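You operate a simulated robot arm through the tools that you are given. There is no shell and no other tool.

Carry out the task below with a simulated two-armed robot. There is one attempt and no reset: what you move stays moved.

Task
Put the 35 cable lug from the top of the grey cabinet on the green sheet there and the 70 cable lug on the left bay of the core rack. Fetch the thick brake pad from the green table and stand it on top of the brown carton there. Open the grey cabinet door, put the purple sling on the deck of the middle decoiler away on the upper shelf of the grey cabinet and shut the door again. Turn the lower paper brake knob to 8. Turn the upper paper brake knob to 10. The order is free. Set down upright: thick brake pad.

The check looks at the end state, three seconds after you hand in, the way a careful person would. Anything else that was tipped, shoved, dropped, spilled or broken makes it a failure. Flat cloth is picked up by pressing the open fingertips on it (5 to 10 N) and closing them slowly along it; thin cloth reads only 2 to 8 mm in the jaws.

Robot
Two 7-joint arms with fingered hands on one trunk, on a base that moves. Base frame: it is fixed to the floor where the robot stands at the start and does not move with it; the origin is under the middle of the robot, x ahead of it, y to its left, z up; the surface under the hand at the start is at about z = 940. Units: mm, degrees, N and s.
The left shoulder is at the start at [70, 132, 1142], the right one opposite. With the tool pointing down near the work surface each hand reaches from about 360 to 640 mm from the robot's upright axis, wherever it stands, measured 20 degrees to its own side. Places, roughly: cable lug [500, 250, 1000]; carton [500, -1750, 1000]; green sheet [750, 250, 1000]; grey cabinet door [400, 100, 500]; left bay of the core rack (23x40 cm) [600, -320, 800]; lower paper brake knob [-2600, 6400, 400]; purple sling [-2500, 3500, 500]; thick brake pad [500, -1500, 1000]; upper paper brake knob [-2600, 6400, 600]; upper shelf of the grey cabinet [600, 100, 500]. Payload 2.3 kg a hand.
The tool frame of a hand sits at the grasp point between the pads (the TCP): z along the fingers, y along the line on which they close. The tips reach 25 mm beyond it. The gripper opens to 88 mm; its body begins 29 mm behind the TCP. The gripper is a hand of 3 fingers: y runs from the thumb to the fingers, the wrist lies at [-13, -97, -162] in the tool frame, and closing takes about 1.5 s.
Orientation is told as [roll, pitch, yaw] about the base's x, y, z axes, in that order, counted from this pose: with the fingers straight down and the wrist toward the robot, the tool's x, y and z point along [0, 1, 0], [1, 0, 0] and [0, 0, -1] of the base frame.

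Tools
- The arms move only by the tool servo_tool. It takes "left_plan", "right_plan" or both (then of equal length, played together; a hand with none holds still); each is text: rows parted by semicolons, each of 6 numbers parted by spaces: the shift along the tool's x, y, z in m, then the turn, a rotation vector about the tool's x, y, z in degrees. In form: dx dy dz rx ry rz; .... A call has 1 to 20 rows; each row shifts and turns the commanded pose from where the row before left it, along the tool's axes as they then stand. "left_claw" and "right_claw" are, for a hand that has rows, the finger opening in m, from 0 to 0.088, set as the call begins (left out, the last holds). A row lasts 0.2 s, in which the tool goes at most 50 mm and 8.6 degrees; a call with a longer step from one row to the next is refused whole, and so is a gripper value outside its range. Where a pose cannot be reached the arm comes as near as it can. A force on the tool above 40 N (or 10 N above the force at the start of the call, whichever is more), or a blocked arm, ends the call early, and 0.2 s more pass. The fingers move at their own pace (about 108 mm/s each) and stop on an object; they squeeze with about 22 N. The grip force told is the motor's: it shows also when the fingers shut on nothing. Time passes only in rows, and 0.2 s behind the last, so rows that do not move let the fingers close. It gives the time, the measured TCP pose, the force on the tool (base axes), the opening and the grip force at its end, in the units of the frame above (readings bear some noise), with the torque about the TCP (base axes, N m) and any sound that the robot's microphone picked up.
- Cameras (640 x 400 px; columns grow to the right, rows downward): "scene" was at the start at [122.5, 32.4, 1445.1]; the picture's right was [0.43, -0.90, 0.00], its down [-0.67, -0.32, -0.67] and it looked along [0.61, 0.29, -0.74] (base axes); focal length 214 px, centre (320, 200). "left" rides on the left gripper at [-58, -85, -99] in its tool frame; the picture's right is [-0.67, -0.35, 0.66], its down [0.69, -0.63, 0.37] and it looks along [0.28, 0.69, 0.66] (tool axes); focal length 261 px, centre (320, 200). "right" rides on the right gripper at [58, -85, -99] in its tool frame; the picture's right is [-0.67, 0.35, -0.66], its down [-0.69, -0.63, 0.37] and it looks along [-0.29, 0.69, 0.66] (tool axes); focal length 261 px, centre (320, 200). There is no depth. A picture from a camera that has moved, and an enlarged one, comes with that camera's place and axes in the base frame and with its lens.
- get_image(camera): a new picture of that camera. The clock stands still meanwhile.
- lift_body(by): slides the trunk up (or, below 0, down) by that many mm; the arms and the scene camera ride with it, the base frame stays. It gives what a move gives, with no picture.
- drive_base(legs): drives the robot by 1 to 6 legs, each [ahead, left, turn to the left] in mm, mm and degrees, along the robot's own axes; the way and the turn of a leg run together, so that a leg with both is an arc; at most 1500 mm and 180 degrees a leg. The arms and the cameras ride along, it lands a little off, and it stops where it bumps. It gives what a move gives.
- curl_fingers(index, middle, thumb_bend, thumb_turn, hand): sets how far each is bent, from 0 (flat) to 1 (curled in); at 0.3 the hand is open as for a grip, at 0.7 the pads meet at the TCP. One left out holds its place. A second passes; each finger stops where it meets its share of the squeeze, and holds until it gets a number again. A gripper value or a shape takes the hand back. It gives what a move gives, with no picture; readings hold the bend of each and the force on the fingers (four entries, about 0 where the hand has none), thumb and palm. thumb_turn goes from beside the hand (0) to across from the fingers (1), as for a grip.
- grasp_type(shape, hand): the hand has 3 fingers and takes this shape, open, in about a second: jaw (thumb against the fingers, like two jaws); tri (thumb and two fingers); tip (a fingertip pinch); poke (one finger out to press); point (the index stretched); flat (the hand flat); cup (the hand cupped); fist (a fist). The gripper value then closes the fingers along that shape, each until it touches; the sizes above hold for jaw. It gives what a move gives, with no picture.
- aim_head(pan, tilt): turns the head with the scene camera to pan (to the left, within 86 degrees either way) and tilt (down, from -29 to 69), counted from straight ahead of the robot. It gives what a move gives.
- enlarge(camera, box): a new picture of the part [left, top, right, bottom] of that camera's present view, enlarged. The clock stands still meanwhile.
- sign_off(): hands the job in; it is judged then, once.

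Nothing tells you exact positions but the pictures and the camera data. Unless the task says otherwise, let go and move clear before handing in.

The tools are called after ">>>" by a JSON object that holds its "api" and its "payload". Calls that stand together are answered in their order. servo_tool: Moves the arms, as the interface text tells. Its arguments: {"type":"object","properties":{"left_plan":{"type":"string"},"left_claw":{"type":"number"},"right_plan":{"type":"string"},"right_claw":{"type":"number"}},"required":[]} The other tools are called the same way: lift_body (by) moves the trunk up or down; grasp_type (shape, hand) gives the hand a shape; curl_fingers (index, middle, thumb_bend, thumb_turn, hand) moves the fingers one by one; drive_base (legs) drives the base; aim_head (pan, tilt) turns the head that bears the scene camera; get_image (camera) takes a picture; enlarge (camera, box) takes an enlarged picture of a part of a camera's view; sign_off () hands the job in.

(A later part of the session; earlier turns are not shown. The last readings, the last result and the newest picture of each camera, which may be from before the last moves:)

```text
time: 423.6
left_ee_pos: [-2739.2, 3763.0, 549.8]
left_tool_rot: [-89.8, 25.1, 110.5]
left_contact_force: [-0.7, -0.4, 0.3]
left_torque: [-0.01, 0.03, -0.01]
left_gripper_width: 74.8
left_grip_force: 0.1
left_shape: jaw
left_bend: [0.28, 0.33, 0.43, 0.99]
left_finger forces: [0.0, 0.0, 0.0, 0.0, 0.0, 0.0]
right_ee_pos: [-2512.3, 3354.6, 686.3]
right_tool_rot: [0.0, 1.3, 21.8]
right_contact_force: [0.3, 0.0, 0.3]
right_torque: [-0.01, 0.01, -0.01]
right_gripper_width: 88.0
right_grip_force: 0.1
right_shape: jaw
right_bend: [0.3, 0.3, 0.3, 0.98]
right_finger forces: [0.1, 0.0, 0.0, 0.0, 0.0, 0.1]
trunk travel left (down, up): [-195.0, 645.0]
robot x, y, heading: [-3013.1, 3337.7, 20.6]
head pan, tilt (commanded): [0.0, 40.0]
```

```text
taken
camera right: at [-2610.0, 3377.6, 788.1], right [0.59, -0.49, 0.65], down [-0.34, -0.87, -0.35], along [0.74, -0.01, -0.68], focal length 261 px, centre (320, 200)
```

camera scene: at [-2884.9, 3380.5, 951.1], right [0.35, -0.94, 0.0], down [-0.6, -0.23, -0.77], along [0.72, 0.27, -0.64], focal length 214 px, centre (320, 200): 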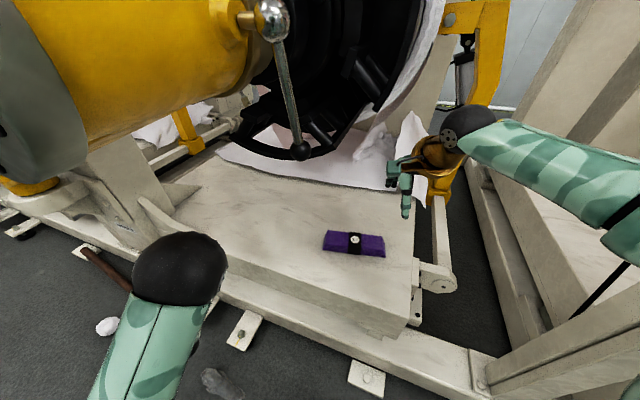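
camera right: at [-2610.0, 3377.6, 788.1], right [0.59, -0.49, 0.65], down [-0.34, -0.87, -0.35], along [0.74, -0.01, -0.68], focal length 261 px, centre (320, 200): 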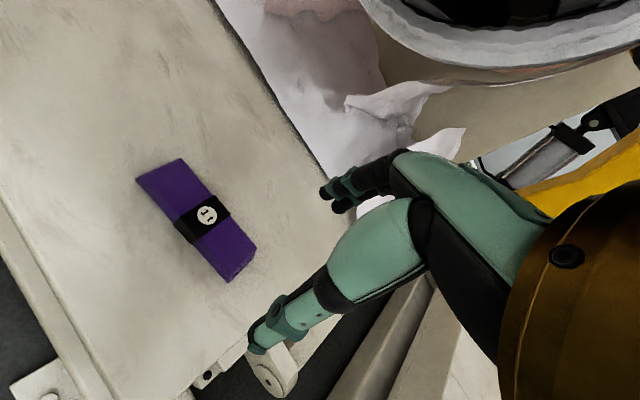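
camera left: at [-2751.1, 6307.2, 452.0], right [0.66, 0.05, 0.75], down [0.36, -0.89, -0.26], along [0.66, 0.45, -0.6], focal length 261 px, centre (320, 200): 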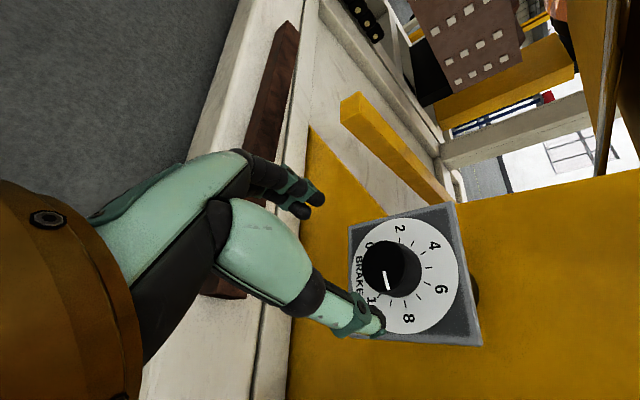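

>>> {"api": "servo_tool", "payload": {"right_plan": "0 0 0 0 0 5.6; 0 0 0 0 0 5.6; 0.00805 0.0121 0.015 0 0 0; 0.00805 0.0121 0.015 0 0 0; 0.00805 0.0121 0.015 0 0 0; 0.00805 0.0121 0.015 0 0 0; 0.00805 0.0121 0.02 0 0 0; 0.00805 0.0121 0.02 0 0 0; 0.00805 0.0121 0.02 0 0 0; 0.00805 0.0121 0.02 0 0 0; 0 0 0 0 0 0"}}

>>> {"api": "get_image", "payload": {"camera": "right"}}

>>> {"api": "get_image", "payload": {"camera": "scene"}}

```text
time: 426.0
left_ee_pos: [-2741.2, 3763.0, 549.1]
left_tool_rot: [-89.8, 25.0, 110.6]
left_contact_force: [-0.5, 0.4, 0.2]
left_torque: [0.06, 0.02, -0.01]
left_gripper_width: 75.1
left_grip_force: 0.0
left_shape: jaw
left_bend: [0.28, 0.33, 0.43, 0.99]
left_finger forces: [0.1, 0.0, 0.0, 0.0, 0.0, 0.1]
right_ee_pos: [-2432.4, 3434.6, 545.0]
right_tool_rot: [-0.1, 1.3, 10.6]
right_contact_force: [-0.1, -0.4, 0.6]
right_torque: [-0.04, -0.01, -0.04]
right_gripper_width: 87.9
right_grip_force: 0.0
right_shape: jaw
right_bend: [0.3, 0.3, 0.3, 0.98]
right_finger forces: [0.1, 0.0, 0.0, 0.0, 0.0, 0.0]
trunk travel left (down, up): [-195.0, 645.0]
robot x, y, heading: [-3010.2, 3337.7, 20.6]
head pan, tilt (commanded): [0.0, 40.0]
```

```text
taken
camera right: at [-2524.0, 3477.1, 645.9], right [0.48, -0.59, 0.65], down [-0.5, -0.79, -0.35], along [0.72, -0.16, -0.68], focal length 261 px, centre (320, 200)
```

right: 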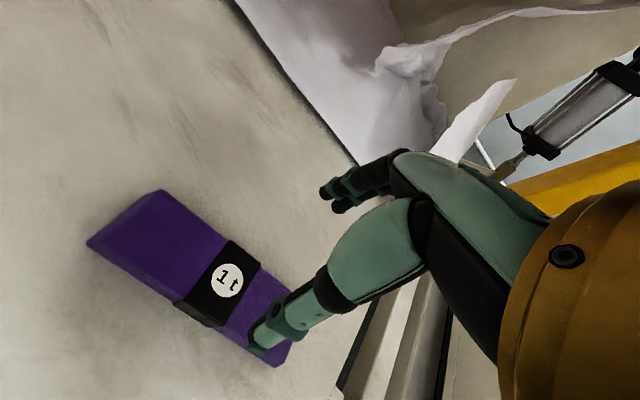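

```text
taken
camera scene: at [-2884.8, 3380.6, 951.1], right [0.35, -0.94, 0.0], down [-0.6, -0.23, -0.77], along [0.72, 0.27, -0.64], focal length 214 px, centre (320, 200)
```

scene: 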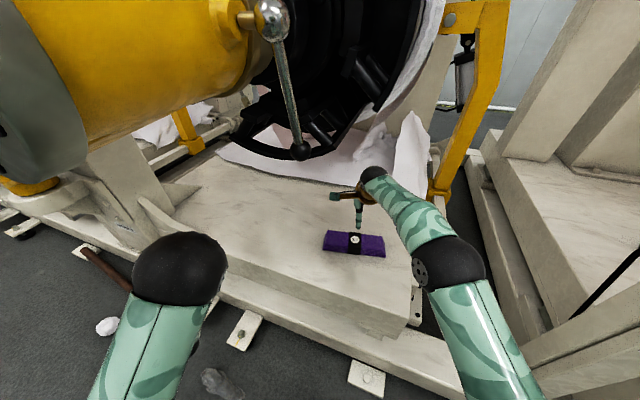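

The tag lies right under the hand's centre. I lower towards the deck.

>>> {"api": "servo_tool", "payload": {"right_plan": "-0.004 0.002 0.02 0 0 0; 0 0 0.02 0 0 0; 0 0 0.02 0 0 0; 0 0 0.02 0 0 0; 0 0 0.015 0 0 0; 0 0 0 0 0 0"}}

>>> {"api": "get_image", "payload": {"camera": "right"}}

>>> {"api": "enlarge", "payload": {"camera": "scene", "box": [300, 170, 420, 280]}}

```text
time: 427.4
left_ee_pos: [-2740.0, 3762.8, 548.6]
left_tool_rot: [-89.8, 25.0, 110.6]
left_contact_force: [-0.4, 0.8, -0.7]
left_torque: [0.03, 0.01, 0.0]
left_gripper_width: 75.1
left_grip_force: 0.1
left_shape: jaw
left_bend: [0.28, 0.33, 0.43, 0.99]
left_finger forces: [0.0, 0.1, 0.0, 0.1, 0.0, 0.1]
right_ee_pos: [-2432.5, 3428.6, 448.7]
right_tool_rot: [-0.2, 1.2, 10.7]
right_contact_force: [-0.7, -0.5, -0.2]
right_torque: [-0.03, -0.02, -0.02]
right_gripper_width: 87.9
right_grip_force: 0.1
right_shape: jaw
right_bend: [0.3, 0.3, 0.3, 0.98]
right_finger forces: [0.0, 0.0, 0.0, 0.0, 0.0, 0.1]
trunk travel left (down, up): [-195.0, 645.0]
robot x, y, heading: [-3013.2, 3335.6, 20.9]
head pan, tilt (commanded): [0.0, 40.0]
```

```text
taken
camera right: at [-2523.2, 3471.9, 550.4], right [0.48, -0.59, 0.65], down [-0.5, -0.79, -0.35], along [0.72, -0.16, -0.68], focal length 261 px, centre (320, 200)
```

right: 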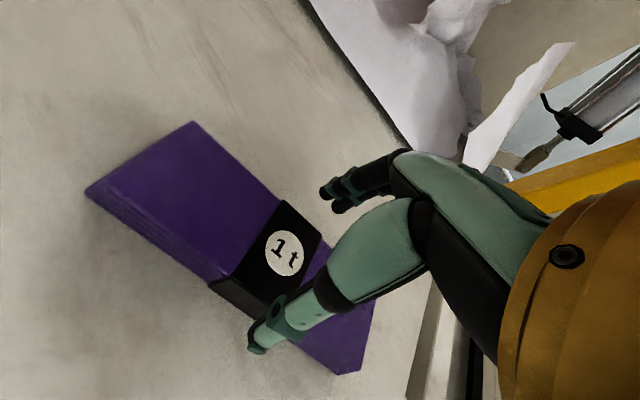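

```text
3.64 times, centred on (360, 225) of scene
camera zoom: at [-2884.8, 3380.6, 951.1], right [0.35, -0.94, 0.0], down [-0.6, -0.23, -0.77], along [0.72, 0.27, -0.64], focal length 780 px, centre (174, 109)
```

zoom: 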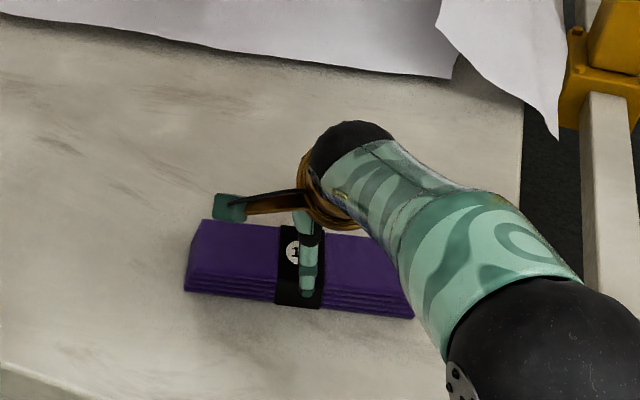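

>>> {"api": "servo_tool", "payload": {"right_plan": "0 0.006 0.006 0 0 0; 0 0 0.01 0 0 0; 0 0 0.008 0 0 0; 0 0 0 0 0 0"}}

>>> {"api": "get_image", "payload": {"camera": "right"}}

```text
time: 428.4
left_ee_pos: [-2740.5, 3762.7, 549.2]
left_tool_rot: [-89.8, 24.9, 110.6]
left_contact_force: [0.0, 0.7, 0.5]
left_torque: [0.01, -0.03, 0.0]
left_gripper_width: 74.8
left_grip_force: 0.0
left_shape: jaw
left_bend: [0.28, 0.33, 0.43, 0.99]
left_finger forces: [0.1, 0.0, 0.0, 0.0, 0.0, 0.1]
right_ee_pos: [-2427.8, 3430.0, 425.1]
right_tool_rot: [0.0, 1.3, 10.8]
right_contact_force: [-0.8, 0.3, -0.2]
right_torque: [0.01, 0.01, 0.0]
right_gripper_width: 87.9
right_grip_force: 0.2
right_shape: jaw
right_bend: [0.3, 0.3, 0.3, 0.98]
right_finger forces: [0.0, 0.0, 0.0, 0.0, 0.0, 0.0]
trunk travel left (down, up): [-195.0, 645.0]
robot x, y, heading: [-3013.0, 3334.6, 20.5]
head pan, tilt (commanded): [0.0, 40.0]
```

```text
taken
camera right: at [-2518.2, 3472.3, 526.9], right [0.48, -0.59, 0.65], down [-0.5, -0.79, -0.35], along [0.72, -0.16, -0.68], focal length 261 px, centre (320, 200)
```

right: 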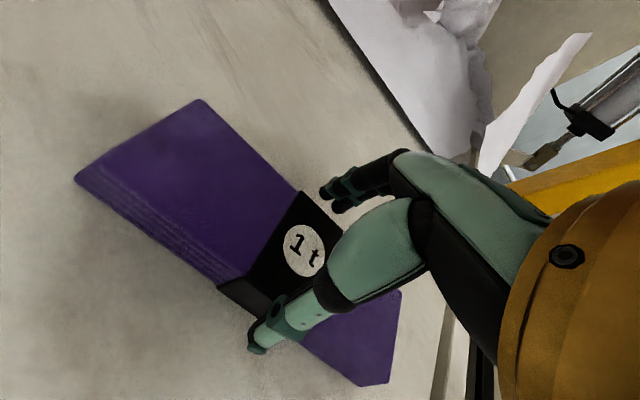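

>>> {"api": "servo_tool", "payload": {"right_plan": "0 0.002 0.004 0 0 0; 0 0 0.004 0 0 0; 0 0 0.003 0 0 0; 0 0 0 0 0 0"}}

```text
time: 429.4
left_ee_pos: [-2740.0, 3763.1, 548.6]
left_tool_rot: [-89.9, 25.0, 110.4]
left_contact_force: [0.9, 1.0, 0.3]
left_torque: [0.0, -0.02, 0.0]
left_gripper_width: 74.6
left_grip_force: 0.0
left_shape: jaw
left_bend: [0.28, 0.33, 0.43, 0.99]
left_finger forces: [0.0, 0.0, 0.0, 0.1, 0.0, 0.0]
right_ee_pos: [-2426.4, 3430.3, 415.1]
right_tool_rot: [-0.2, 1.2, 10.7]
right_contact_force: [-2.7, -1.0, 3.9]
right_torque: [-0.03, 0.14, 0.02]
right_gripper_width: 88.0
right_grip_force: 0.0
right_shape: jaw
right_bend: [0.3, 0.3, 0.27, 0.98]
right_finger forces: [0.1, 0.0, 0.1, 0.1, 3.7, 0.0]
trunk travel left (down, up): [-195.0, 645.0]
robot x, y, heading: [-3012.8, 3335.9, 20.4]
head pan, tilt (commanded): [0.0, 40.0]
```

>>> {"api": "servo_tool", "payload": {"right_plan": "0 -0.005 0 0 0 0; 0 0 0.003 0 0 0; 0 0 0 0 0 0"}}

>>> {"api": "servo_tool", "payload": {"right_plan": "0 0 0 0 0 0; 0 0 0 0 0 0; 0 0 0 0 0 0; 0 0 0 0 0 0; 0 0 0 0 0 0; 0 0 0 0 0 0; 0 0 0 0 0 0; 0 0 0 0 0 0", "right_claw": 0.02}}

>>> {"api": "get_image", "payload": {"camera": "right"}}

```text
time: 430.2
left_ee_pos: [-2738.2, 3762.1, 548.6]
left_tool_rot: [-89.7, 24.9, 110.5]
left_contact_force: [-0.8, 0.3, 0.5]
left_torque: [0.03, 0.01, -0.02]
left_gripper_width: 74.7
left_grip_force: 0.1
left_shape: jaw
left_bend: [0.28, 0.33, 0.43, 0.99]
left_finger forces: [0.0, 0.0, 0.0, 0.0, 0.0, 0.1]
right_ee_pos: [-2429.9, 3431.4, 411.4]
right_tool_rot: [-0.1, 1.4, 10.7]
right_contact_force: [-0.5, -0.2, 0.8]
right_torque: [0.03, 0.05, 0.03]
right_gripper_width: 87.9
right_grip_force: 0.0
right_shape: jaw
right_bend: [0.3, 0.3, 0.3, 0.98]
right_finger forces: [0.0, 0.0, 0.1, 0.0, 0.7, 0.0]
trunk travel left (down, up): [-195.0, 645.0]
robot x, y, heading: [-3013.9, 3334.5, 20.5]
head pan, tilt (commanded): [0.0, 40.0]
```

```text
time: 432.0
left_ee_pos: [-2739.6, 3761.5, 548.9]
left_tool_rot: [-89.8, 25.0, 110.5]
left_contact_force: [0.0, 0.3, 0.2]
left_torque: [0.04, -0.03, 0.01]
left_gripper_width: 74.9
left_grip_force: 0.1
left_shape: jaw
left_bend: [0.28, 0.33, 0.43, 0.99]
left_finger forces: [0.0, 0.0, 0.0, 0.1, 0.0, 0.0]
right_ee_pos: [-2430.8, 3430.4, 413.2]
right_tool_rot: [-0.2, 1.3, 10.6]
right_contact_force: [-1.0, -0.2, 0.5]
right_torque: [0.03, -0.05, 0.03]
right_gripper_width: 55.9
right_grip_force: 21.7
right_shape: jaw
right_bend: [0.29, 0.39, 0.62, 1.0]
right_finger forces: [12.9, 7.1, 0.0, 0.0, 20.8, 0.0]
trunk travel left (down, up): [-195.0, 645.0]
robot x, y, heading: [-3013.6, 3335.8, 20.7]
head pan, tilt (commanded): [0.0, 40.0]
```

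```text
taken
camera right: at [-2521.2, 3472.7, 513.0], right [0.48, -0.59, 0.65], down [-0.5, -0.79, -0.35], along [0.72, -0.16, -0.68], focal length 261 px, centre (320, 200)
```

right: 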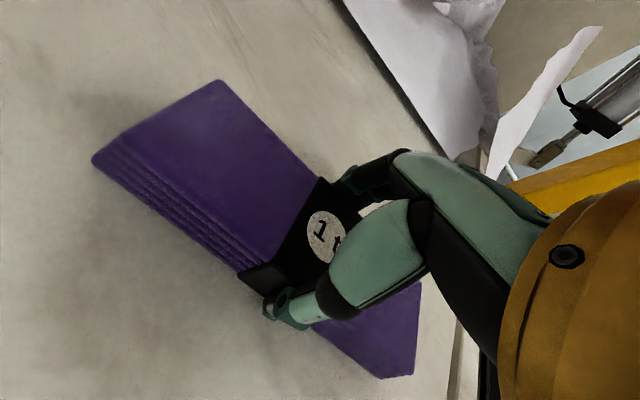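

The bundle is gripped at 56 mm. I lift it gently and check.

>>> {"api": "servo_tool", "payload": {"right_plan": "0 0 -0.005 0 0 0; 0 0 -0.01 0 0 0; 0 0 -0.015 0 0 0; 0 0 -0.02 0 0 0; 0 0 -0.02 0 0 0; 0 0 -0.02 0 0 0; 0 0 0 0 0 0"}}

>>> {"api": "get_image", "payload": {"camera": "right"}}

>>> {"api": "get_image", "payload": {"camera": "scene"}}

```text
time: 433.6
left_ee_pos: [-2739.2, 3762.6, 550.0]
left_tool_rot: [-89.7, 24.9, 110.7]
left_contact_force: [0.5, -1.0, -0.7]
left_torque: [-0.01, -0.01, -0.02]
left_gripper_width: 75.2
left_grip_force: 0.0
left_shape: jaw
left_bend: [0.28, 0.33, 0.43, 0.99]
left_finger forces: [0.0, 0.1, 0.1, 0.1, 0.0, 0.1]
right_ee_pos: [-2430.6, 3431.0, 500.0]
right_tool_rot: [-0.2, 1.5, 10.7]
right_contact_force: [-0.2, 0.6, -2.8]
right_torque: [-0.03, -0.01, 0.0]
right_gripper_width: 55.9
right_grip_force: 22.1
right_shape: jaw
right_bend: [0.29, 0.39, 0.62, 1.0]
right_finger forces: [13.4, 7.4, 0.0, 0.0, 20.6, 0.1]
trunk travel left (down, up): [-195.0, 645.0]
robot x, y, heading: [-3012.1, 3335.4, 20.6]
head pan, tilt (commanded): [0.0, 40.0]
```

```text
taken
camera right: at [-2520.0, 3473.5, 602.2], right [0.48, -0.59, 0.65], down [-0.5, -0.79, -0.35], along [0.72, -0.16, -0.68], focal length 261 px, centre (320, 200)
```

right: 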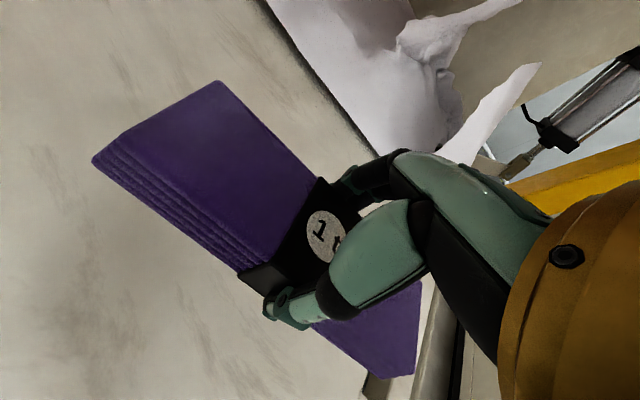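

```text
taken
camera scene: at [-2884.1, 3380.7, 951.0], right [0.35, -0.94, 0.0], down [-0.6, -0.23, -0.77], along [0.72, 0.27, -0.64], focal length 214 px, centre (320, 200)
```

scene: 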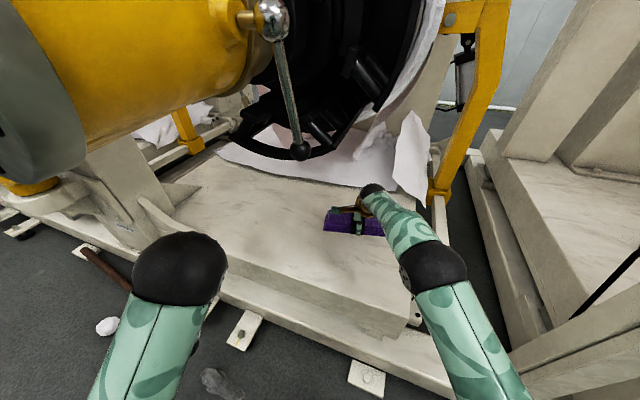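

The sling is held firmly and level. I raise it, back out from the machine and turn straight.

>>> {"api": "servo_tool", "payload": {"right_plan": "0 0 -0.025 0 0 0; 0 0 -0.025 0 0 0; 0 0 -0.025 0 0 0; 0 0 -0.025 0 0 0; 0 0 -0.025 0 0 0; 0 0 0 0 0 0"}}

>>> {"api": "drive_base", "payload": {"legs": [[-520, 0, 0], [0, 0, -20.6]]}}

>>> {"api": "lift_body", "payload": {"by": 250}}

>>> {"api": "aim_head", "payload": {"pan": 10, "tilt": 45}}

>>> {"api": "get_image", "payload": {"camera": "scene"}}

```text
time: 435.0
left_ee_pos: [-2740.3, 3763.8, 550.3]
left_tool_rot: [-89.8, 25.0, 110.8]
left_contact_force: [0.4, -1.2, -0.6]
left_torque: [-0.04, -0.01, 0.01]
left_gripper_width: 74.9
left_grip_force: 0.0
left_shape: jaw
left_bend: [0.28, 0.33, 0.43, 0.99]
left_finger forces: [0.1, 0.0, 0.1, 0.1, 0.1, 0.0]
right_ee_pos: [-2431.6, 3426.8, 617.2]
right_tool_rot: [-0.2, 1.3, 10.6]
right_contact_force: [-0.4, 0.9, -3.7]
right_torque: [0.0, 0.01, 0.02]
right_gripper_width: 56.1
right_grip_force: 22.0
right_shape: jaw
right_bend: [0.29, 0.39, 0.62, 1.0]
right_finger forces: [13.4, 7.4, 0.0, 0.1, 20.7, 0.0]
right hand out of reach, approached as far as the arm can: row 5
trunk travel left (down, up): [-195.0, 645.0]
robot x, y, heading: [-3008.9, 3335.2, 20.5]
head pan, tilt (commanded): [0.0, 40.0]
```

```text
time: 439.2
left_ee_pos: [-3091.5, 3458.9, 548.5]
left_tool_rot: [-89.8, 25.1, 90.0]
left_contact_force: [0.0, 0.2, 1.0]
left_torque: [0.01, 0.02, 0.03]
left_gripper_width: 75.0
left_grip_force: 0.0
left_shape: jaw
left_bend: [0.28, 0.33, 0.43, 0.99]
left_finger forces: [0.0, 0.0, 0.1, 0.1, 0.0, 0.0]
right_ee_pos: [-2922.3, 3036.1, 616.9]
right_tool_rot: [-0.2, 1.4, -9.7]
right_contact_force: [-0.2, -0.3, -2.7]
right_torque: [0.02, -0.01, 0.0]
right_gripper_width: 56.1
right_grip_force: 22.2
right_shape: jaw
right_bend: [0.29, 0.39, 0.62, 1.0]
right_finger forces: [13.2, 7.3, 0.0, 0.1, 20.5, 0.0]
trunk travel left (down, up): [-195.0, 645.0]
robot x, y, heading: [-3496.8, 3154.3, 0.1]
head pan, tilt (commanded): [0.0, 40.0]
```

```text
time: 441.8
left_ee_pos: [-3090.9, 3459.2, 798.7]
left_tool_rot: [-89.8, 25.1, 90.1]
left_contact_force: [0.7, 0.5, -0.5]
left_torque: [-0.03, 0.0, 0.03]
left_gripper_width: 74.9
left_grip_force: 0.0
left_shape: jaw
left_bend: [0.28, 0.33, 0.43, 0.99]
left_finger forces: [0.0, 0.1, 0.1, 0.0, 0.1, 0.0]
right_ee_pos: [-2920.0, 3036.1, 866.4]
right_tool_rot: [-0.1, 1.5, -9.8]
right_contact_force: [0.3, -0.2, -2.6]
right_torque: [0.01, 0.02, -0.04]
right_gripper_width: 56.2
right_grip_force: 22.2
right_shape: jaw
right_bend: [0.29, 0.39, 0.62, 1.0]
right_finger forces: [13.3, 7.4, 0.0, 0.0, 20.6, 0.0]
trunk travel left (down, up): [-445.0, 395.0]
robot x, y, heading: [-3499.3, 3150.7, 0.1]
head pan, tilt (commanded): [0.0, 40.0]
```

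```text
time: 442.5
left_ee_pos: [-3091.7, 3457.4, 798.7]
left_tool_rot: [-89.8, 25.0, 90.2]
left_contact_force: [-0.7, -0.2, -1.1]
left_torque: [0.0, 0.01, -0.01]
left_gripper_width: 74.7
left_grip_force: 0.0
left_shape: jaw
left_bend: [0.28, 0.33, 0.43, 0.99]
left_finger forces: [0.0, 0.0, 0.1, 0.0, 0.1, 0.1]
right_ee_pos: [-2921.3, 3035.5, 866.6]
right_tool_rot: [-0.2, 1.4, -9.8]
right_contact_force: [-0.6, 0.0, -2.9]
right_torque: [0.01, 0.02, 0.0]
right_gripper_width: 55.9
right_grip_force: 21.6
right_shape: jaw
right_bend: [0.29, 0.39, 0.62, 1.0]
right_finger forces: [13.2, 7.3, 0.0, 0.0, 20.4, 0.0]
trunk travel left (down, up): [-445.0, 395.0]
robot x, y, heading: [-3499.5, 3154.5, 0.0]
head pan, tilt (commanded): [10.0, 45.0]
```

```text
taken
camera scene: at [-3364.7, 3164.9, 1193.7], right [0.18, -0.98, 0.0], down [-0.7, -0.12, -0.71], along [0.7, 0.12, -0.71], focal length 214 px, centre (320, 200)
```

scene: 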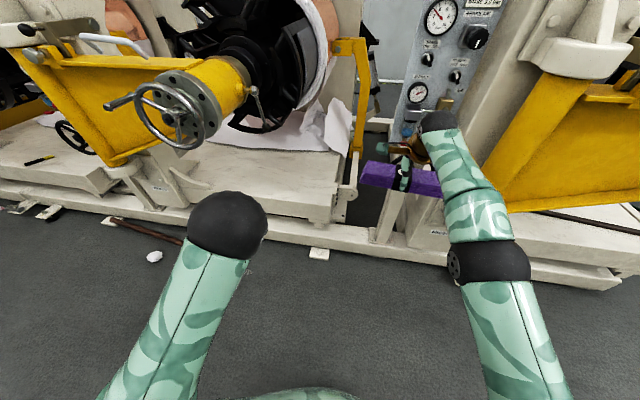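

Before driving on I back away from the machine and try to tuck the left arm in, with larger inward steps.

>>> {"api": "drive_base", "payload": {"legs": [[-300, 0, 0]]}}

>>> {"api": "servo_tool", "payload": {"left_plan": "0 0 -0.04 0 0 0; 0 0 -0.04 0 0 0; 0 0 -0.04 0 0 0; 0 0 0 0 0 0"}}

>>> {"api": "get_image", "payload": {"camera": "scene"}}

```text
time: 444.5
left_ee_pos: [-3395.6, 3457.8, 799.7]
left_tool_rot: [-89.8, 25.0, 90.2]
left_contact_force: [0.0, 0.0, -0.5]
left_torque: [-0.02, 0.03, 0.0]
left_gripper_width: 75.0
left_grip_force: 0.0
left_shape: jaw
left_bend: [0.28, 0.33, 0.43, 0.99]
left_finger forces: [0.0, 0.1, 0.0, 0.0, 0.1, 0.1]
right_ee_pos: [-3224.3, 3036.0, 865.8]
right_tool_rot: [-0.3, 1.3, -9.7]
right_contact_force: [-0.1, -0.2, -3.4]
right_torque: [0.01, -0.01, 0.0]
right_gripper_width: 56.4
right_grip_force: 22.5
right_shape: jaw
right_bend: [0.29, 0.39, 0.62, 1.0]
right_finger forces: [13.3, 7.3, 0.0, 0.0, 20.6, 0.0]
trunk travel left (down, up): [-445.0, 395.0]
robot x, y, heading: [-3801.1, 3153.2, 0.3]
head pan, tilt (commanded): [10.0, 45.0]
```

```text
time: 445.5
left_ee_pos: [-3433.3, 3478.1, 745.7]
left_tool_rot: [-89.8, 25.0, 90.2]
left_contact_force: [-0.6, 0.8, 0.6]
left_torque: [-0.01, -0.02, 0.02]
left_gripper_width: 74.8
left_grip_force: 0.1
left_shape: jaw
left_bend: [0.28, 0.33, 0.43, 0.99]
left_finger forces: [0.0, 0.0, 0.0, 0.0, 0.0, 0.0]
left hand out of reach, approached as far as the arm can: row 1, 2, 3
right_ee_pos: [-3223.5, 3035.6, 865.5]
right_tool_rot: [0.0, 1.5, -9.7]
right_contact_force: [-0.2, 0.3, -2.6]
right_torque: [-0.02, -0.01, 0.0]
right_gripper_width: 56.1
right_grip_force: 22.3
right_shape: jaw
right_bend: [0.29, 0.39, 0.62, 1.0]
right_finger forces: [13.3, 7.5, 0.0, 0.0, 20.6, 0.0]
trunk travel left (down, up): [-445.0, 395.0]
robot x, y, heading: [-3802.7, 3153.3, 0.2]
head pan, tilt (commanded): [10.0, 45.0]
```

```text
taken
camera scene: at [-3668.1, 3164.1, 1193.7], right [0.18, -0.98, 0.0], down [-0.7, -0.13, -0.71], along [0.7, 0.13, -0.71], focal length 214 px, centre (320, 200)
```

scene: 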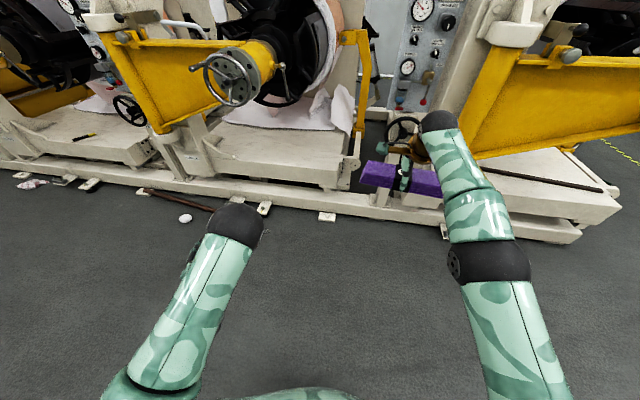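

>>> {"api": "servo_tool", "payload": {"left_plan": "-0.0408 -0.019 0 0 0 0; -0.0408 -0.019 0 0 0 0; -0.0408 -0.019 0 0 0 0; -0.0408 -0.019 0 0 0 0; -0.0408 -0.019 0 0 0 0; 0 0 0 0 0 0"}}

>>> {"api": "get_image", "payload": {"camera": "scene"}}

```text
time: 446.9
left_ee_pos: [-3373.5, 3485.0, 938.9]
left_tool_rot: [-89.9, 24.9, 90.3]
left_contact_force: [0.0, -0.1, 1.1]
left_torque: [0.01, 0.01, -0.01]
left_gripper_width: 74.7
left_grip_force: 0.1
left_shape: jaw
left_bend: [0.28, 0.33, 0.43, 0.99]
left_finger forces: [0.0, 0.0, 0.1, 0.1, 0.0, 0.0]
left hand out of reach, approached as far as the arm can: row 1, 2, 4, 5
right_ee_pos: [-3224.1, 3036.3, 867.2]
right_tool_rot: [-0.2, 1.4, -9.7]
right_contact_force: [-0.5, 0.3, -3.1]
right_torque: [0.0, 0.02, -0.02]
right_gripper_width: 56.2
right_grip_force: 22.5
right_shape: jaw
right_bend: [0.29, 0.39, 0.62, 1.0]
right_finger forces: [13.3, 7.4, 0.1, 0.0, 20.6, 0.0]
trunk travel left (down, up): [-445.0, 395.0]
robot x, y, heading: [-3802.0, 3150.2, 0.1]
head pan, tilt (commanded): [10.0, 45.0]
```

```text
taken
camera scene: at [-3668.3, 3164.2, 1193.7], right [0.18, -0.98, 0.0], down [-0.7, -0.13, -0.71], along [0.7, 0.13, -0.71], focal length 214 px, centre (320, 200)
```

scene: 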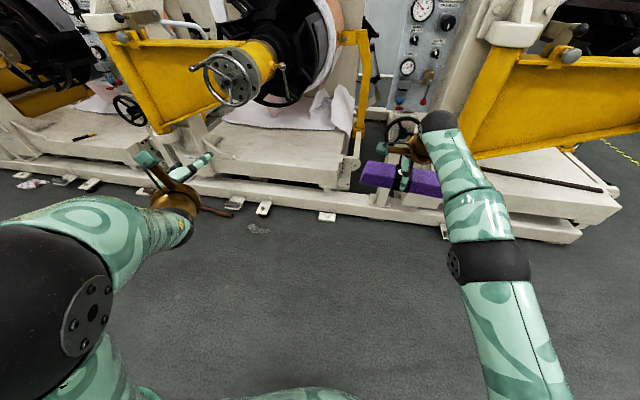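

The left arm came into a good, elbow-out shape. I unroll the hand now.

>>> {"api": "servo_tool", "payload": {"left_plan": "0 0 0 0 0 -8; 0 0 0 0 0 -8; 0 0 0 0 0 -8; 0 0 0 0 0 -8; 0 0 0 0 0 -8; 0 0 0 0 0 -8; 0 0 0 0 0 -8; 0 0 0 0 0 -8; 0 0 0 0 0 -8; 0 0 0 0 0 -8; 0 0 0 0 0 -8; 0 0 0 0 0 -8; 0 0 0 0 0 -8; 0 0 0 0 0 -8; 0 0 0 0 0 -8; 0 0 0 0 0 -8; 0 0 0 0 0 0"}}

>>> {"api": "get_image", "payload": {"camera": "scene"}}

```text
time: 450.5
left_ee_pos: [-3324.6, 3483.1, 913.6]
left_tool_rot: [89.7, 26.8, -90.0]
left_contact_force: [0.1, 0.8, -0.4]
left_torque: [-0.03, 0.03, -0.02]
left_gripper_width: 74.7
left_grip_force: 0.0
left_shape: jaw
left_bend: [0.28, 0.33, 0.43, 0.99]
left_finger forces: [0.1, 0.1, 0.0, 0.0, 0.1, 0.0]
left hand out of reach, approached as far as the arm can: row 1, 2, 3, 4, 5, 6
right_ee_pos: [-3224.0, 3036.5, 865.5]
right_tool_rot: [-0.2, 1.4, -9.7]
right_contact_force: [-0.1, 0.4, -2.9]
right_torque: [-0.02, 0.01, -0.03]
right_gripper_width: 55.9
right_grip_force: 21.7
right_shape: jaw
right_bend: [0.29, 0.39, 0.62, 1.0]
right_finger forces: [13.3, 7.4, 0.0, 0.0, 20.6, 0.0]
trunk travel left (down, up): [-445.0, 395.0]
robot x, y, heading: [-3799.2, 3154.2, 0.2]
head pan, tilt (commanded): [10.0, 45.0]
```

```text
taken
camera scene: at [-3668.1, 3164.3, 1193.7], right [0.18, -0.98, 0.0], down [-0.7, -0.13, -0.71], along [0.7, 0.13, -0.71], focal length 214 px, centre (320, 200)
```

scene: 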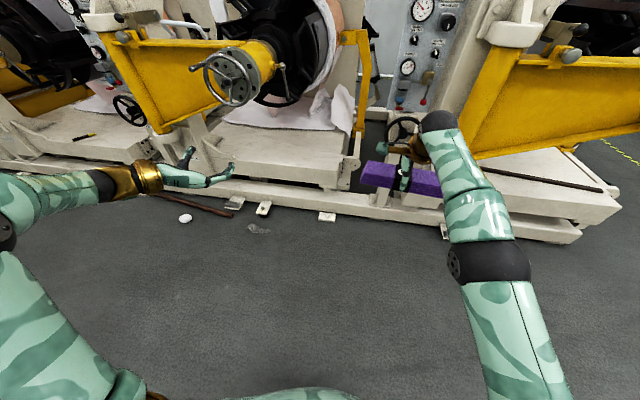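

>>> {"api": "servo_tool", "payload": {"left_plan": "0 0 -0.01 0 0 -8; 0 0 -0.01 0 0 -8; 0 0 -0.01 0 0 -8; 0 0 -0.01 0 0 -8; 0 0 0 0 0 -8; 0 0 0 0 0 -8; 0 0 0 0 0 -8; 0 0 0 0 0 -8; 0 0 0 0 0 -8; 0 0 0 0 0 -8; 0 0 0 0 0 -8; 0 0 0 0 0 -8; 0 0 0 0 0 -8; 0 0 0 0 0 0"}}

>>> {"api": "get_image", "payload": {"camera": "scene"}}

```text
time: 453.5
left_ee_pos: [-3364.3, 3482.6, 913.3]
left_tool_rot: [89.0, -77.3, -89.0]
left_contact_force: [-0.1, -0.5, 0.2]
left_torque: [0.01, -0.02, 0.01]
left_gripper_width: 74.6
left_grip_force: 0.1
left_shape: jaw
left_bend: [0.28, 0.33, 0.43, 0.99]
left_finger forces: [0.1, 0.0, 0.1, 0.0, 0.0, 0.0]
right_ee_pos: [-3223.9, 3035.2, 867.1]
right_tool_rot: [-0.2, 1.4, -9.8]
right_contact_force: [0.3, -0.5, -3.9]
right_torque: [0.03, 0.02, 0.0]
right_gripper_width: 56.0
right_grip_force: 22.1
right_shape: jaw
right_bend: [0.29, 0.39, 0.62, 1.0]
right_finger forces: [13.3, 7.4, 0.1, 0.0, 20.6, 0.1]
trunk travel left (down, up): [-445.0, 395.0]
robot x, y, heading: [-3795.1, 3151.2, -0.0]
head pan, tilt (commanded): [10.0, 45.0]
```

```text
taken
camera scene: at [-3668.0, 3164.5, 1193.7], right [0.18, -0.98, 0.0], down [-0.7, -0.13, -0.71], along [0.7, 0.13, -0.71], focal length 214 px, centre (320, 200)
```

scene: 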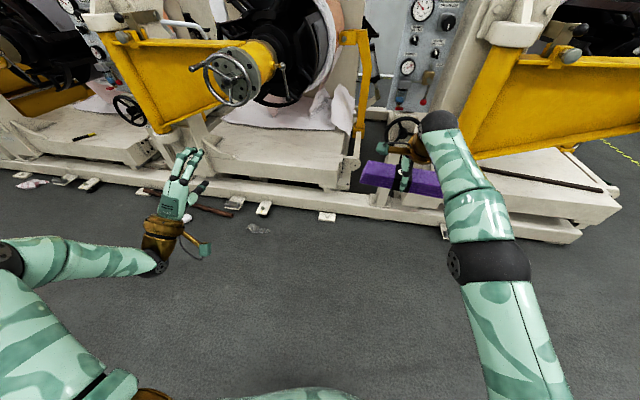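

>>> {"api": "servo_tool", "payload": {"left_plan": "0 0 0 0 0 -6.5; 0 0 0 0 0 -6.2; 0 0 0 8 0 0; 0 0 0 8 0 0; 0 0 0 8 0 0; 0 0 0 8 0 0; 0 0 0 8 0 0; 0 0 0 8 0 0; 0 0 0 8 0 0; 0 0 0 8 0 0; 0 0 0 8 0 0; 0 0 0 8 0 0; 0 0 0 8 0 0; 0 0 0 0 0 0"}}

>>> {"api": "get_image", "payload": {"camera": "scene"}}

```text
time: 456.5
left_ee_pos: [-3363.7, 3482.3, 913.8]
left_tool_rot: [0.2, -1.7, 0.1]
left_contact_force: [-1.0, -0.4, 0.2]
left_torque: [0.02, 0.04, 0.01]
left_gripper_width: 74.7
left_grip_force: 0.0
left_shape: jaw
left_bend: [0.28, 0.33, 0.43, 0.99]
left_finger forces: [0.1, 0.0, 0.1, 0.0, 0.0, 0.1]
right_ee_pos: [-3225.0, 3036.9, 866.4]
right_tool_rot: [-0.2, 1.4, -9.7]
right_contact_force: [-0.3, 0.0, -3.1]
right_torque: [-0.04, 0.0, 0.0]
right_gripper_width: 56.0
right_grip_force: 21.8
right_shape: jaw
right_bend: [0.29, 0.39, 0.62, 1.0]
right_finger forces: [13.3, 7.4, 0.0, 0.0, 20.6, 0.0]
trunk travel left (down, up): [-445.0, 395.0]
robot x, y, heading: [-3799.0, 3152.5, 0.2]
head pan, tilt (commanded): [10.0, 45.0]
```

```text
taken
camera scene: at [-3668.4, 3164.4, 1193.8], right [0.18, -0.98, 0.0], down [-0.7, -0.13, -0.71], along [0.7, 0.13, -0.71], focal length 214 px, centre (320, 200)
```

scene: 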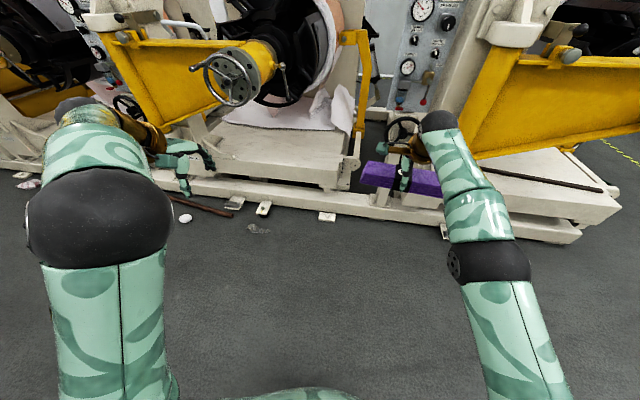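

The left hand is back in its normal pose. I tuck it nearer to the body.

>>> {"api": "servo_tool", "payload": {"left_plan": "0 0 -0.03 0 0 0; 0 0 -0.03 0 0 0; 0 -0.03 -0.01 0 0 0; 0 -0.03 0 0 0 0; 0 -0.03 0 0 0 0; 0 -0.03 0 0 0 0; 0 0 0 0 0 0"}}

>>> {"api": "get_image", "payload": {"camera": "scene"}}

```text
time: 458.1
left_ee_pos: [-3486.4, 3480.9, 980.3]
left_tool_rot: [0.3, -1.8, 0.1]
left_contact_force: [-0.6, 0.2, -0.6]
left_torque: [0.01, 0.03, 0.0]
left_gripper_width: 74.7
left_grip_force: 0.0
left_shape: jaw
left_bend: [0.28, 0.33, 0.43, 0.99]
left_finger forces: [0.1, 0.0, 0.0, 0.0, 0.0, 0.0]
right_ee_pos: [-3222.6, 3036.0, 865.9]
right_tool_rot: [-0.1, 1.3, -9.7]
right_contact_force: [0.4, -1.1, -3.7]
right_torque: [-0.03, -0.01, -0.02]
right_gripper_width: 55.8
right_grip_force: 21.6
right_shape: jaw
right_bend: [0.29, 0.39, 0.62, 1.0]
right_finger forces: [13.3, 7.3, 0.0, 0.0, 20.6, 0.0]
trunk travel left (down, up): [-445.0, 395.0]
robot x, y, heading: [-3802.7, 3151.4, 0.1]
head pan, tilt (commanded): [10.0, 45.0]
```

```text
taken
camera scene: at [-3667.6, 3164.4, 1193.7], right [0.18, -0.98, 0.0], down [-0.7, -0.13, -0.71], along [0.69, 0.13, -0.71], focal length 214 px, centre (320, 200)
```

scene: 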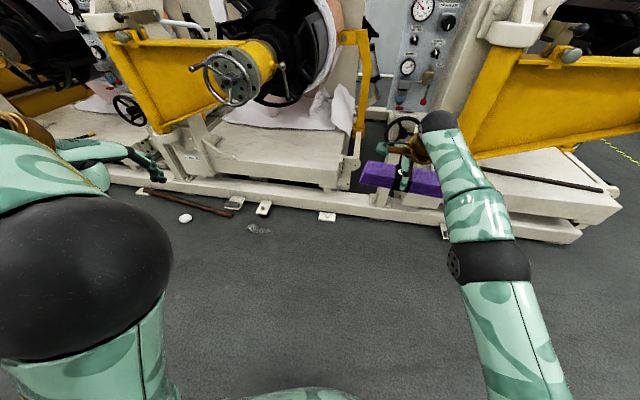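

Now back to the cabinet with the sling: down the aisle, then along the room to the door's front.

>>> {"api": "drive_base", "payload": {"legs": [[0, -1250, 0], [0, -1230, 0], [1450, 0, 0], [1350, 0, 0]]}}

>>> {"api": "aim_head", "payload": {"pan": -10, "tilt": 30}}

>>> {"api": "get_image", "payload": {"camera": "scene"}}

```text
time: 483.5
left_ee_pos: [-676.4, 1024.2, 980.6]
left_tool_rot: [0.4, -1.8, 1.2]
left_contact_force: [-0.8, 0.3, -0.7]
left_torque: [0.01, 0.0, 0.01]
left_gripper_width: 75.0
left_grip_force: 0.0
left_shape: jaw
left_bend: [0.28, 0.33, 0.43, 0.99]
left_finger forces: [0.0, 0.0, 0.0, 0.1, 0.0, 0.1]
right_ee_pos: [-406.5, 582.7, 867.4]
right_tool_rot: [-0.3, 1.4, -8.7]
right_contact_force: [0.3, 0.5, -3.4]
right_torque: [-0.02, 0.0, 0.02]
right_gripper_width: 56.0
right_grip_force: 22.0
right_shape: jaw
right_bend: [0.29, 0.39, 0.62, 1.0]
right_finger forces: [13.3, 7.5, 0.0, 0.1, 20.6, 0.1]
trunk travel left (down, up): [-445.0, 395.0]
robot x, y, heading: [-988.8, 687.6, 1.4]
head pan, tilt (commanded): [10.0, 45.0]
```

```text
time: 484.4
left_ee_pos: [-676.8, 1023.7, 980.6]
left_tool_rot: [0.2, -1.9, 1.1]
left_contact_force: [0.0, 0.4, 0.6]
left_torque: [-0.02, -0.02, -0.01]
left_gripper_width: 74.7
left_grip_force: 0.0
left_shape: jaw
left_bend: [0.28, 0.33, 0.43, 0.99]
left_finger forces: [0.0, 0.0, 0.0, 0.1, 0.1, 0.0]
right_ee_pos: [-407.3, 583.7, 866.2]
right_tool_rot: [-0.2, 1.4, -8.7]
right_contact_force: [-0.4, 0.4, -3.0]
right_torque: [0.04, 0.01, 0.03]
right_gripper_width: 56.0
right_grip_force: 22.4
right_shape: jaw
right_bend: [0.29, 0.39, 0.62, 1.0]
right_finger forces: [13.2, 7.2, 0.0, 0.0, 20.5, 0.0]
trunk travel left (down, up): [-445.0, 395.0]
robot x, y, heading: [-986.5, 688.7, 1.3]
head pan, tilt (commanded): [-10.0, 30.0]
```

```text
taken
camera scene: at [-843.2, 674.0, 1216.3], right [-0.15, -0.99, 0.0], down [-0.5, 0.08, -0.87], along [0.85, -0.13, -0.5], focal length 214 px, centre (320, 200)
```

scene: 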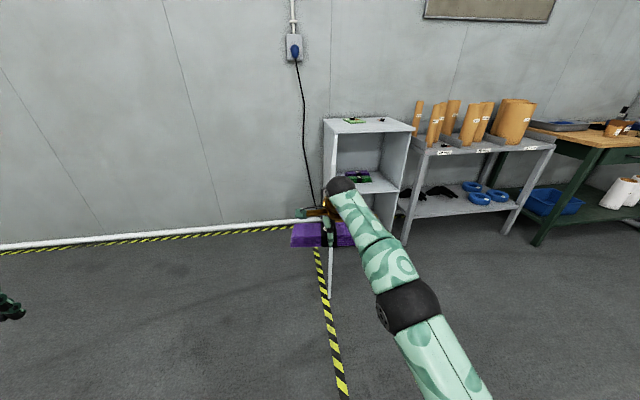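

The door is still open. I come round to the inside of the door to push it further open with the left hand, lowering so the hand meets the door.

>>> {"api": "drive_base", "payload": {"legs": [[0, -690, 0], [620, -10, -1.3]]}}

>>> {"api": "lift_body", "payload": {"by": -150}}

>>> {"api": "aim_head", "payload": {"pan": 20, "tilt": 35}}

>>> {"api": "get_image", "payload": {"camera": "scene"}}

>>> {"api": "get_image", "payload": {"camera": "left"}}

```text
time: 486.9
left_ee_pos: [-663.0, 611.6, 980.9]
left_tool_rot: [0.4, -1.7, 0.5]
left_contact_force: [0.1, 0.4, 0.4]
left_torque: [0.0, 0.02, -0.02]
left_gripper_width: 74.7
left_grip_force: 0.0
left_shape: jaw
left_bend: [0.28, 0.33, 0.43, 0.99]
left_finger forces: [0.0, 0.0, 0.0, 0.0, 0.1, 0.1]
right_ee_pos: [-397.7, 168.9, 865.6]
right_tool_rot: [-0.1, 1.6, -9.3]
right_contact_force: [0.6, 0.6, -2.4]
right_torque: [-0.01, -0.01, -0.01]
right_gripper_width: 56.0
right_grip_force: 22.1
right_shape: jaw
right_bend: [0.29, 0.39, 0.62, 1.0]
right_finger forces: [13.2, 7.8, 0.0, 0.0, 20.9, 0.0]
trunk travel left (down, up): [-445.0, 395.0]
robot x, y, heading: [-975.8, 283.2, 0.5]
head pan, tilt (commanded): [-10.0, 30.0]
stopped in leg 1: the robot was blocked; the commanded pose is now the measured one
```

```text
time: 488.7
left_ee_pos: [-663.7, 614.3, 830.3]
left_tool_rot: [0.3, -1.8, 0.3]
left_contact_force: [0.5, -0.4, 1.8]
left_torque: [0.02, -0.01, 0.01]
left_gripper_width: 74.9
left_grip_force: 0.0
left_shape: jaw
left_bend: [0.28, 0.33, 0.43, 0.99]
left_finger forces: [0.0, 0.0, 0.0, 0.0, 0.1, 0.0]
right_ee_pos: [-399.3, 170.0, 715.4]
right_tool_rot: [-0.3, 1.5, -9.4]
right_contact_force: [-0.4, -0.4, -2.8]
right_torque: [-0.04, 0.0, 0.0]
right_gripper_width: 55.8
right_grip_force: 22.3
right_shape: jaw
right_bend: [0.29, 0.39, 0.62, 1.0]
right_finger forces: [13.2, 7.6, 0.2, 0.0, 20.9, 0.0]
trunk travel left (down, up): [-295.0, 545.0]
robot x, y, heading: [-972.9, 289.8, 0.7]
head pan, tilt (commanded): [-10.0, 30.0]
```

```text
time: 489.6
left_ee_pos: [-664.4, 614.7, 829.6]
left_tool_rot: [0.3, -1.9, 0.3]
left_contact_force: [0.7, 0.0, -0.5]
left_torque: [-0.01, -0.02, -0.01]
left_gripper_width: 74.9
left_grip_force: 0.1
left_shape: jaw
left_bend: [0.28, 0.33, 0.43, 0.99]
left_finger forces: [0.0, 0.0, 0.1, 0.0, 0.1, 0.0]
right_ee_pos: [-398.5, 170.2, 716.1]
right_tool_rot: [-0.3, 1.5, -9.4]
right_contact_force: [-0.7, 0.5, -2.8]
right_torque: [-0.02, 0.01, 0.03]
right_gripper_width: 55.8
right_grip_force: 21.2
right_shape: jaw
right_bend: [0.29, 0.39, 0.62, 1.0]
right_finger forces: [13.2, 7.7, 0.0, 0.0, 21.0, 0.1]
trunk travel left (down, up): [-295.0, 545.0]
robot x, y, heading: [-973.4, 280.1, 0.4]
head pan, tilt (commanded): [20.0, 35.0]
```

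```text
taken
camera scene: at [-840.7, 312.4, 1058.5], right [0.35, -0.94, 0.0], down [-0.54, -0.2, -0.82], along [0.77, 0.29, -0.57], focal length 214 px, centre (320, 200)
```

scene: 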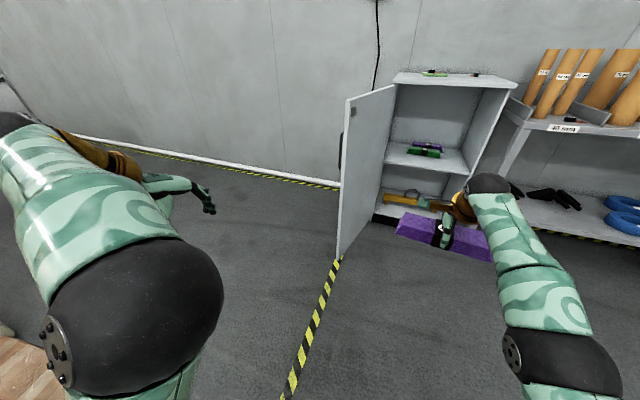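

```text
taken
camera left: at [-749.7, 553.5, 926.1], right [-0.32, -0.67, -0.67], down [-0.62, 0.68, -0.38], along [0.71, 0.29, -0.64], focal length 261 px, centre (320, 200)
```

left: 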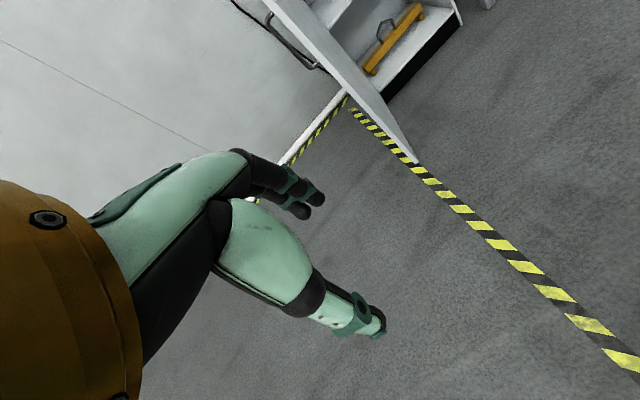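

The base was blocked on its right side. I look there.

>>> {"api": "aim_head", "payload": {"pan": -75, "tilt": 45}}

>>> {"api": "get_image", "payload": {"camera": "scene"}}

```text
time: 491.3
left_ee_pos: [-663.4, 613.4, 830.5]
left_tool_rot: [0.3, -1.7, 0.4]
left_contact_force: [-0.7, -0.6, -0.7]
left_torque: [0.02, 0.04, 0.0]
left_gripper_width: 74.9
left_grip_force: 0.1
left_shape: jaw
left_bend: [0.28, 0.33, 0.43, 0.99]
left_finger forces: [0.1, 0.0, 0.1, 0.0, 0.0, 0.0]
right_ee_pos: [-398.7, 169.3, 715.1]
right_tool_rot: [-0.2, 1.5, -9.4]
right_contact_force: [-0.4, 0.2, -3.3]
right_torque: [-0.01, 0.02, 0.0]
right_gripper_width: 55.8
right_grip_force: 22.4
right_shape: jaw
right_bend: [0.29, 0.39, 0.62, 1.0]
right_finger forces: [13.2, 7.7, 0.0, 0.0, 20.9, 0.0]
trunk travel left (down, up): [-295.0, 545.0]
robot x, y, heading: [-978.6, 286.3, 0.6]
head pan, tilt (commanded): [-75.0, 45.0]
```

```text
taken
camera scene: at [-901.5, 203.3, 1043.8], right [-0.96, -0.27, 0.0], down [-0.19, 0.68, -0.71], along [0.19, -0.68, -0.71], focal length 214 px, centre (320, 200)
```

scene: 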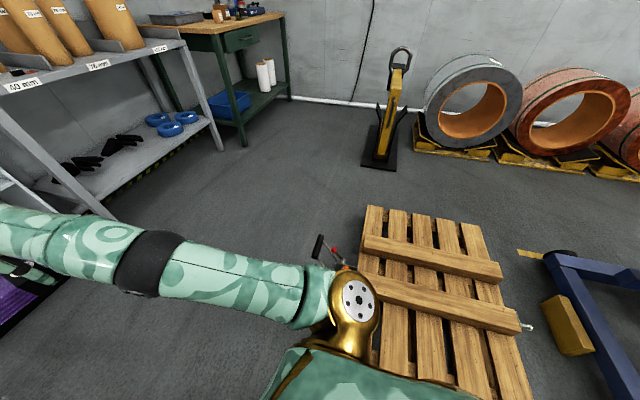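

There is a pallet on the floor there; the base just stopped against it. I go forward first, then sideways, well clear of it.

>>> {"api": "drive_base", "payload": {"legs": [[5, 15, 0], [380, 0, 0], [0, -330, 0]]}}

>>> {"api": "get_image", "payload": {"camera": "scene"}}

>>> {"api": "aim_head", "payload": {"pan": 20, "tilt": 35}}

>>> {"api": "get_image", "payload": {"camera": "scene"}}

```text
time: 495.9
left_ee_pos: [-274.9, 303.3, 830.1]
left_tool_rot: [0.3, -1.9, 0.3]
left_contact_force: [0.2, -0.1, -0.3]
left_torque: [0.0, 0.02, -0.03]
left_gripper_width: 75.1
left_grip_force: 0.1
left_shape: jaw
left_bend: [0.28, 0.33, 0.43, 0.99]
left_finger forces: [0.0, 0.1, 0.0, 0.0, 0.0, 0.0]
right_ee_pos: [-12.2, -140.8, 715.2]
right_tool_rot: [-0.2, 1.5, -9.6]
right_contact_force: [0.0, 0.0, -3.3]
right_torque: [0.01, -0.04, -0.01]
right_gripper_width: 56.1
right_grip_force: 22.2
right_shape: jaw
right_bend: [0.29, 0.39, 0.62, 1.0]
right_finger forces: [13.3, 7.7, 0.0, 0.0, 20.9, 0.0]
trunk travel left (down, up): [-295.0, 545.0]
robot x, y, heading: [-584.3, -26.5, 0.2]
head pan, tilt (commanded): [-75.0, 45.0]
```

```text
taken
camera scene: at [-514.6, -107.2, 1043.7], right [-0.96, -0.26, 0.0], down [-0.19, 0.68, -0.71], along [0.19, -0.68, -0.71], focal length 214 px, centre (320, 200)
```

scene: 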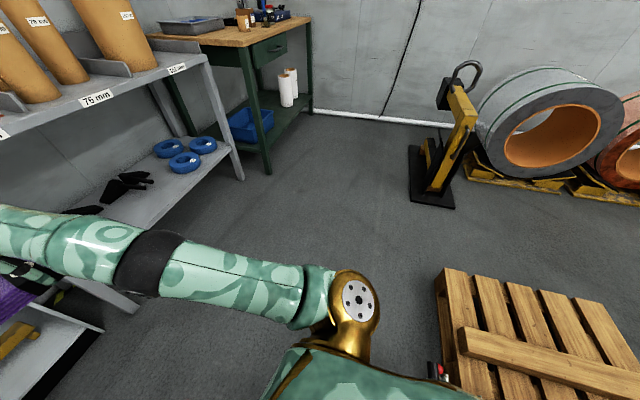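

```text
time: 497.6
left_ee_pos: [-275.1, 302.9, 831.2]
left_tool_rot: [0.3, -1.8, 0.3]
left_contact_force: [-0.6, -1.0, 0.4]
left_torque: [-0.02, 0.02, 0.01]
left_gripper_width: 74.5
left_grip_force: 0.1
left_shape: jaw
left_bend: [0.28, 0.33, 0.43, 0.99]
left_finger forces: [0.1, 0.0, 0.1, 0.0, 0.1, 0.0]
right_ee_pos: [-11.2, -141.6, 716.3]
right_tool_rot: [-0.2, 1.4, -9.6]
right_contact_force: [-1.2, -0.3, -2.9]
right_torque: [-0.03, -0.02, -0.01]
right_gripper_width: 55.9
right_grip_force: 21.8
right_shape: jaw
right_bend: [0.29, 0.39, 0.62, 1.0]
right_finger forces: [13.2, 7.7, 0.0, 0.0, 20.9, 0.0]
trunk travel left (down, up): [-295.0, 545.0]
robot x, y, heading: [-586.1, -26.2, 0.3]
head pan, tilt (commanded): [20.0, 35.0]
```

```text
taken
camera scene: at [-453.5, 2.1, 1058.5], right [0.35, -0.94, 0.0], down [-0.54, -0.2, -0.82], along [0.77, 0.28, -0.57], focal length 214 px, centre (320, 200)
```

scene: 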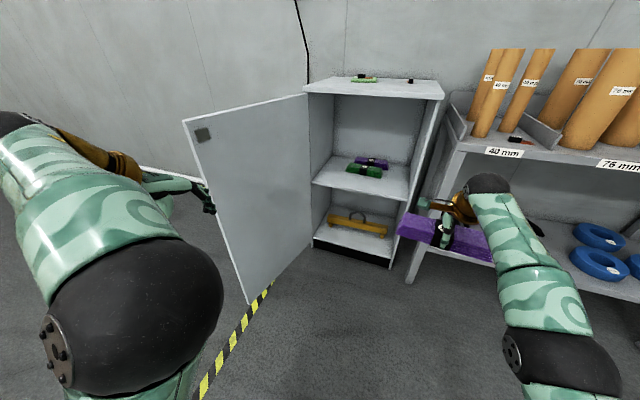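

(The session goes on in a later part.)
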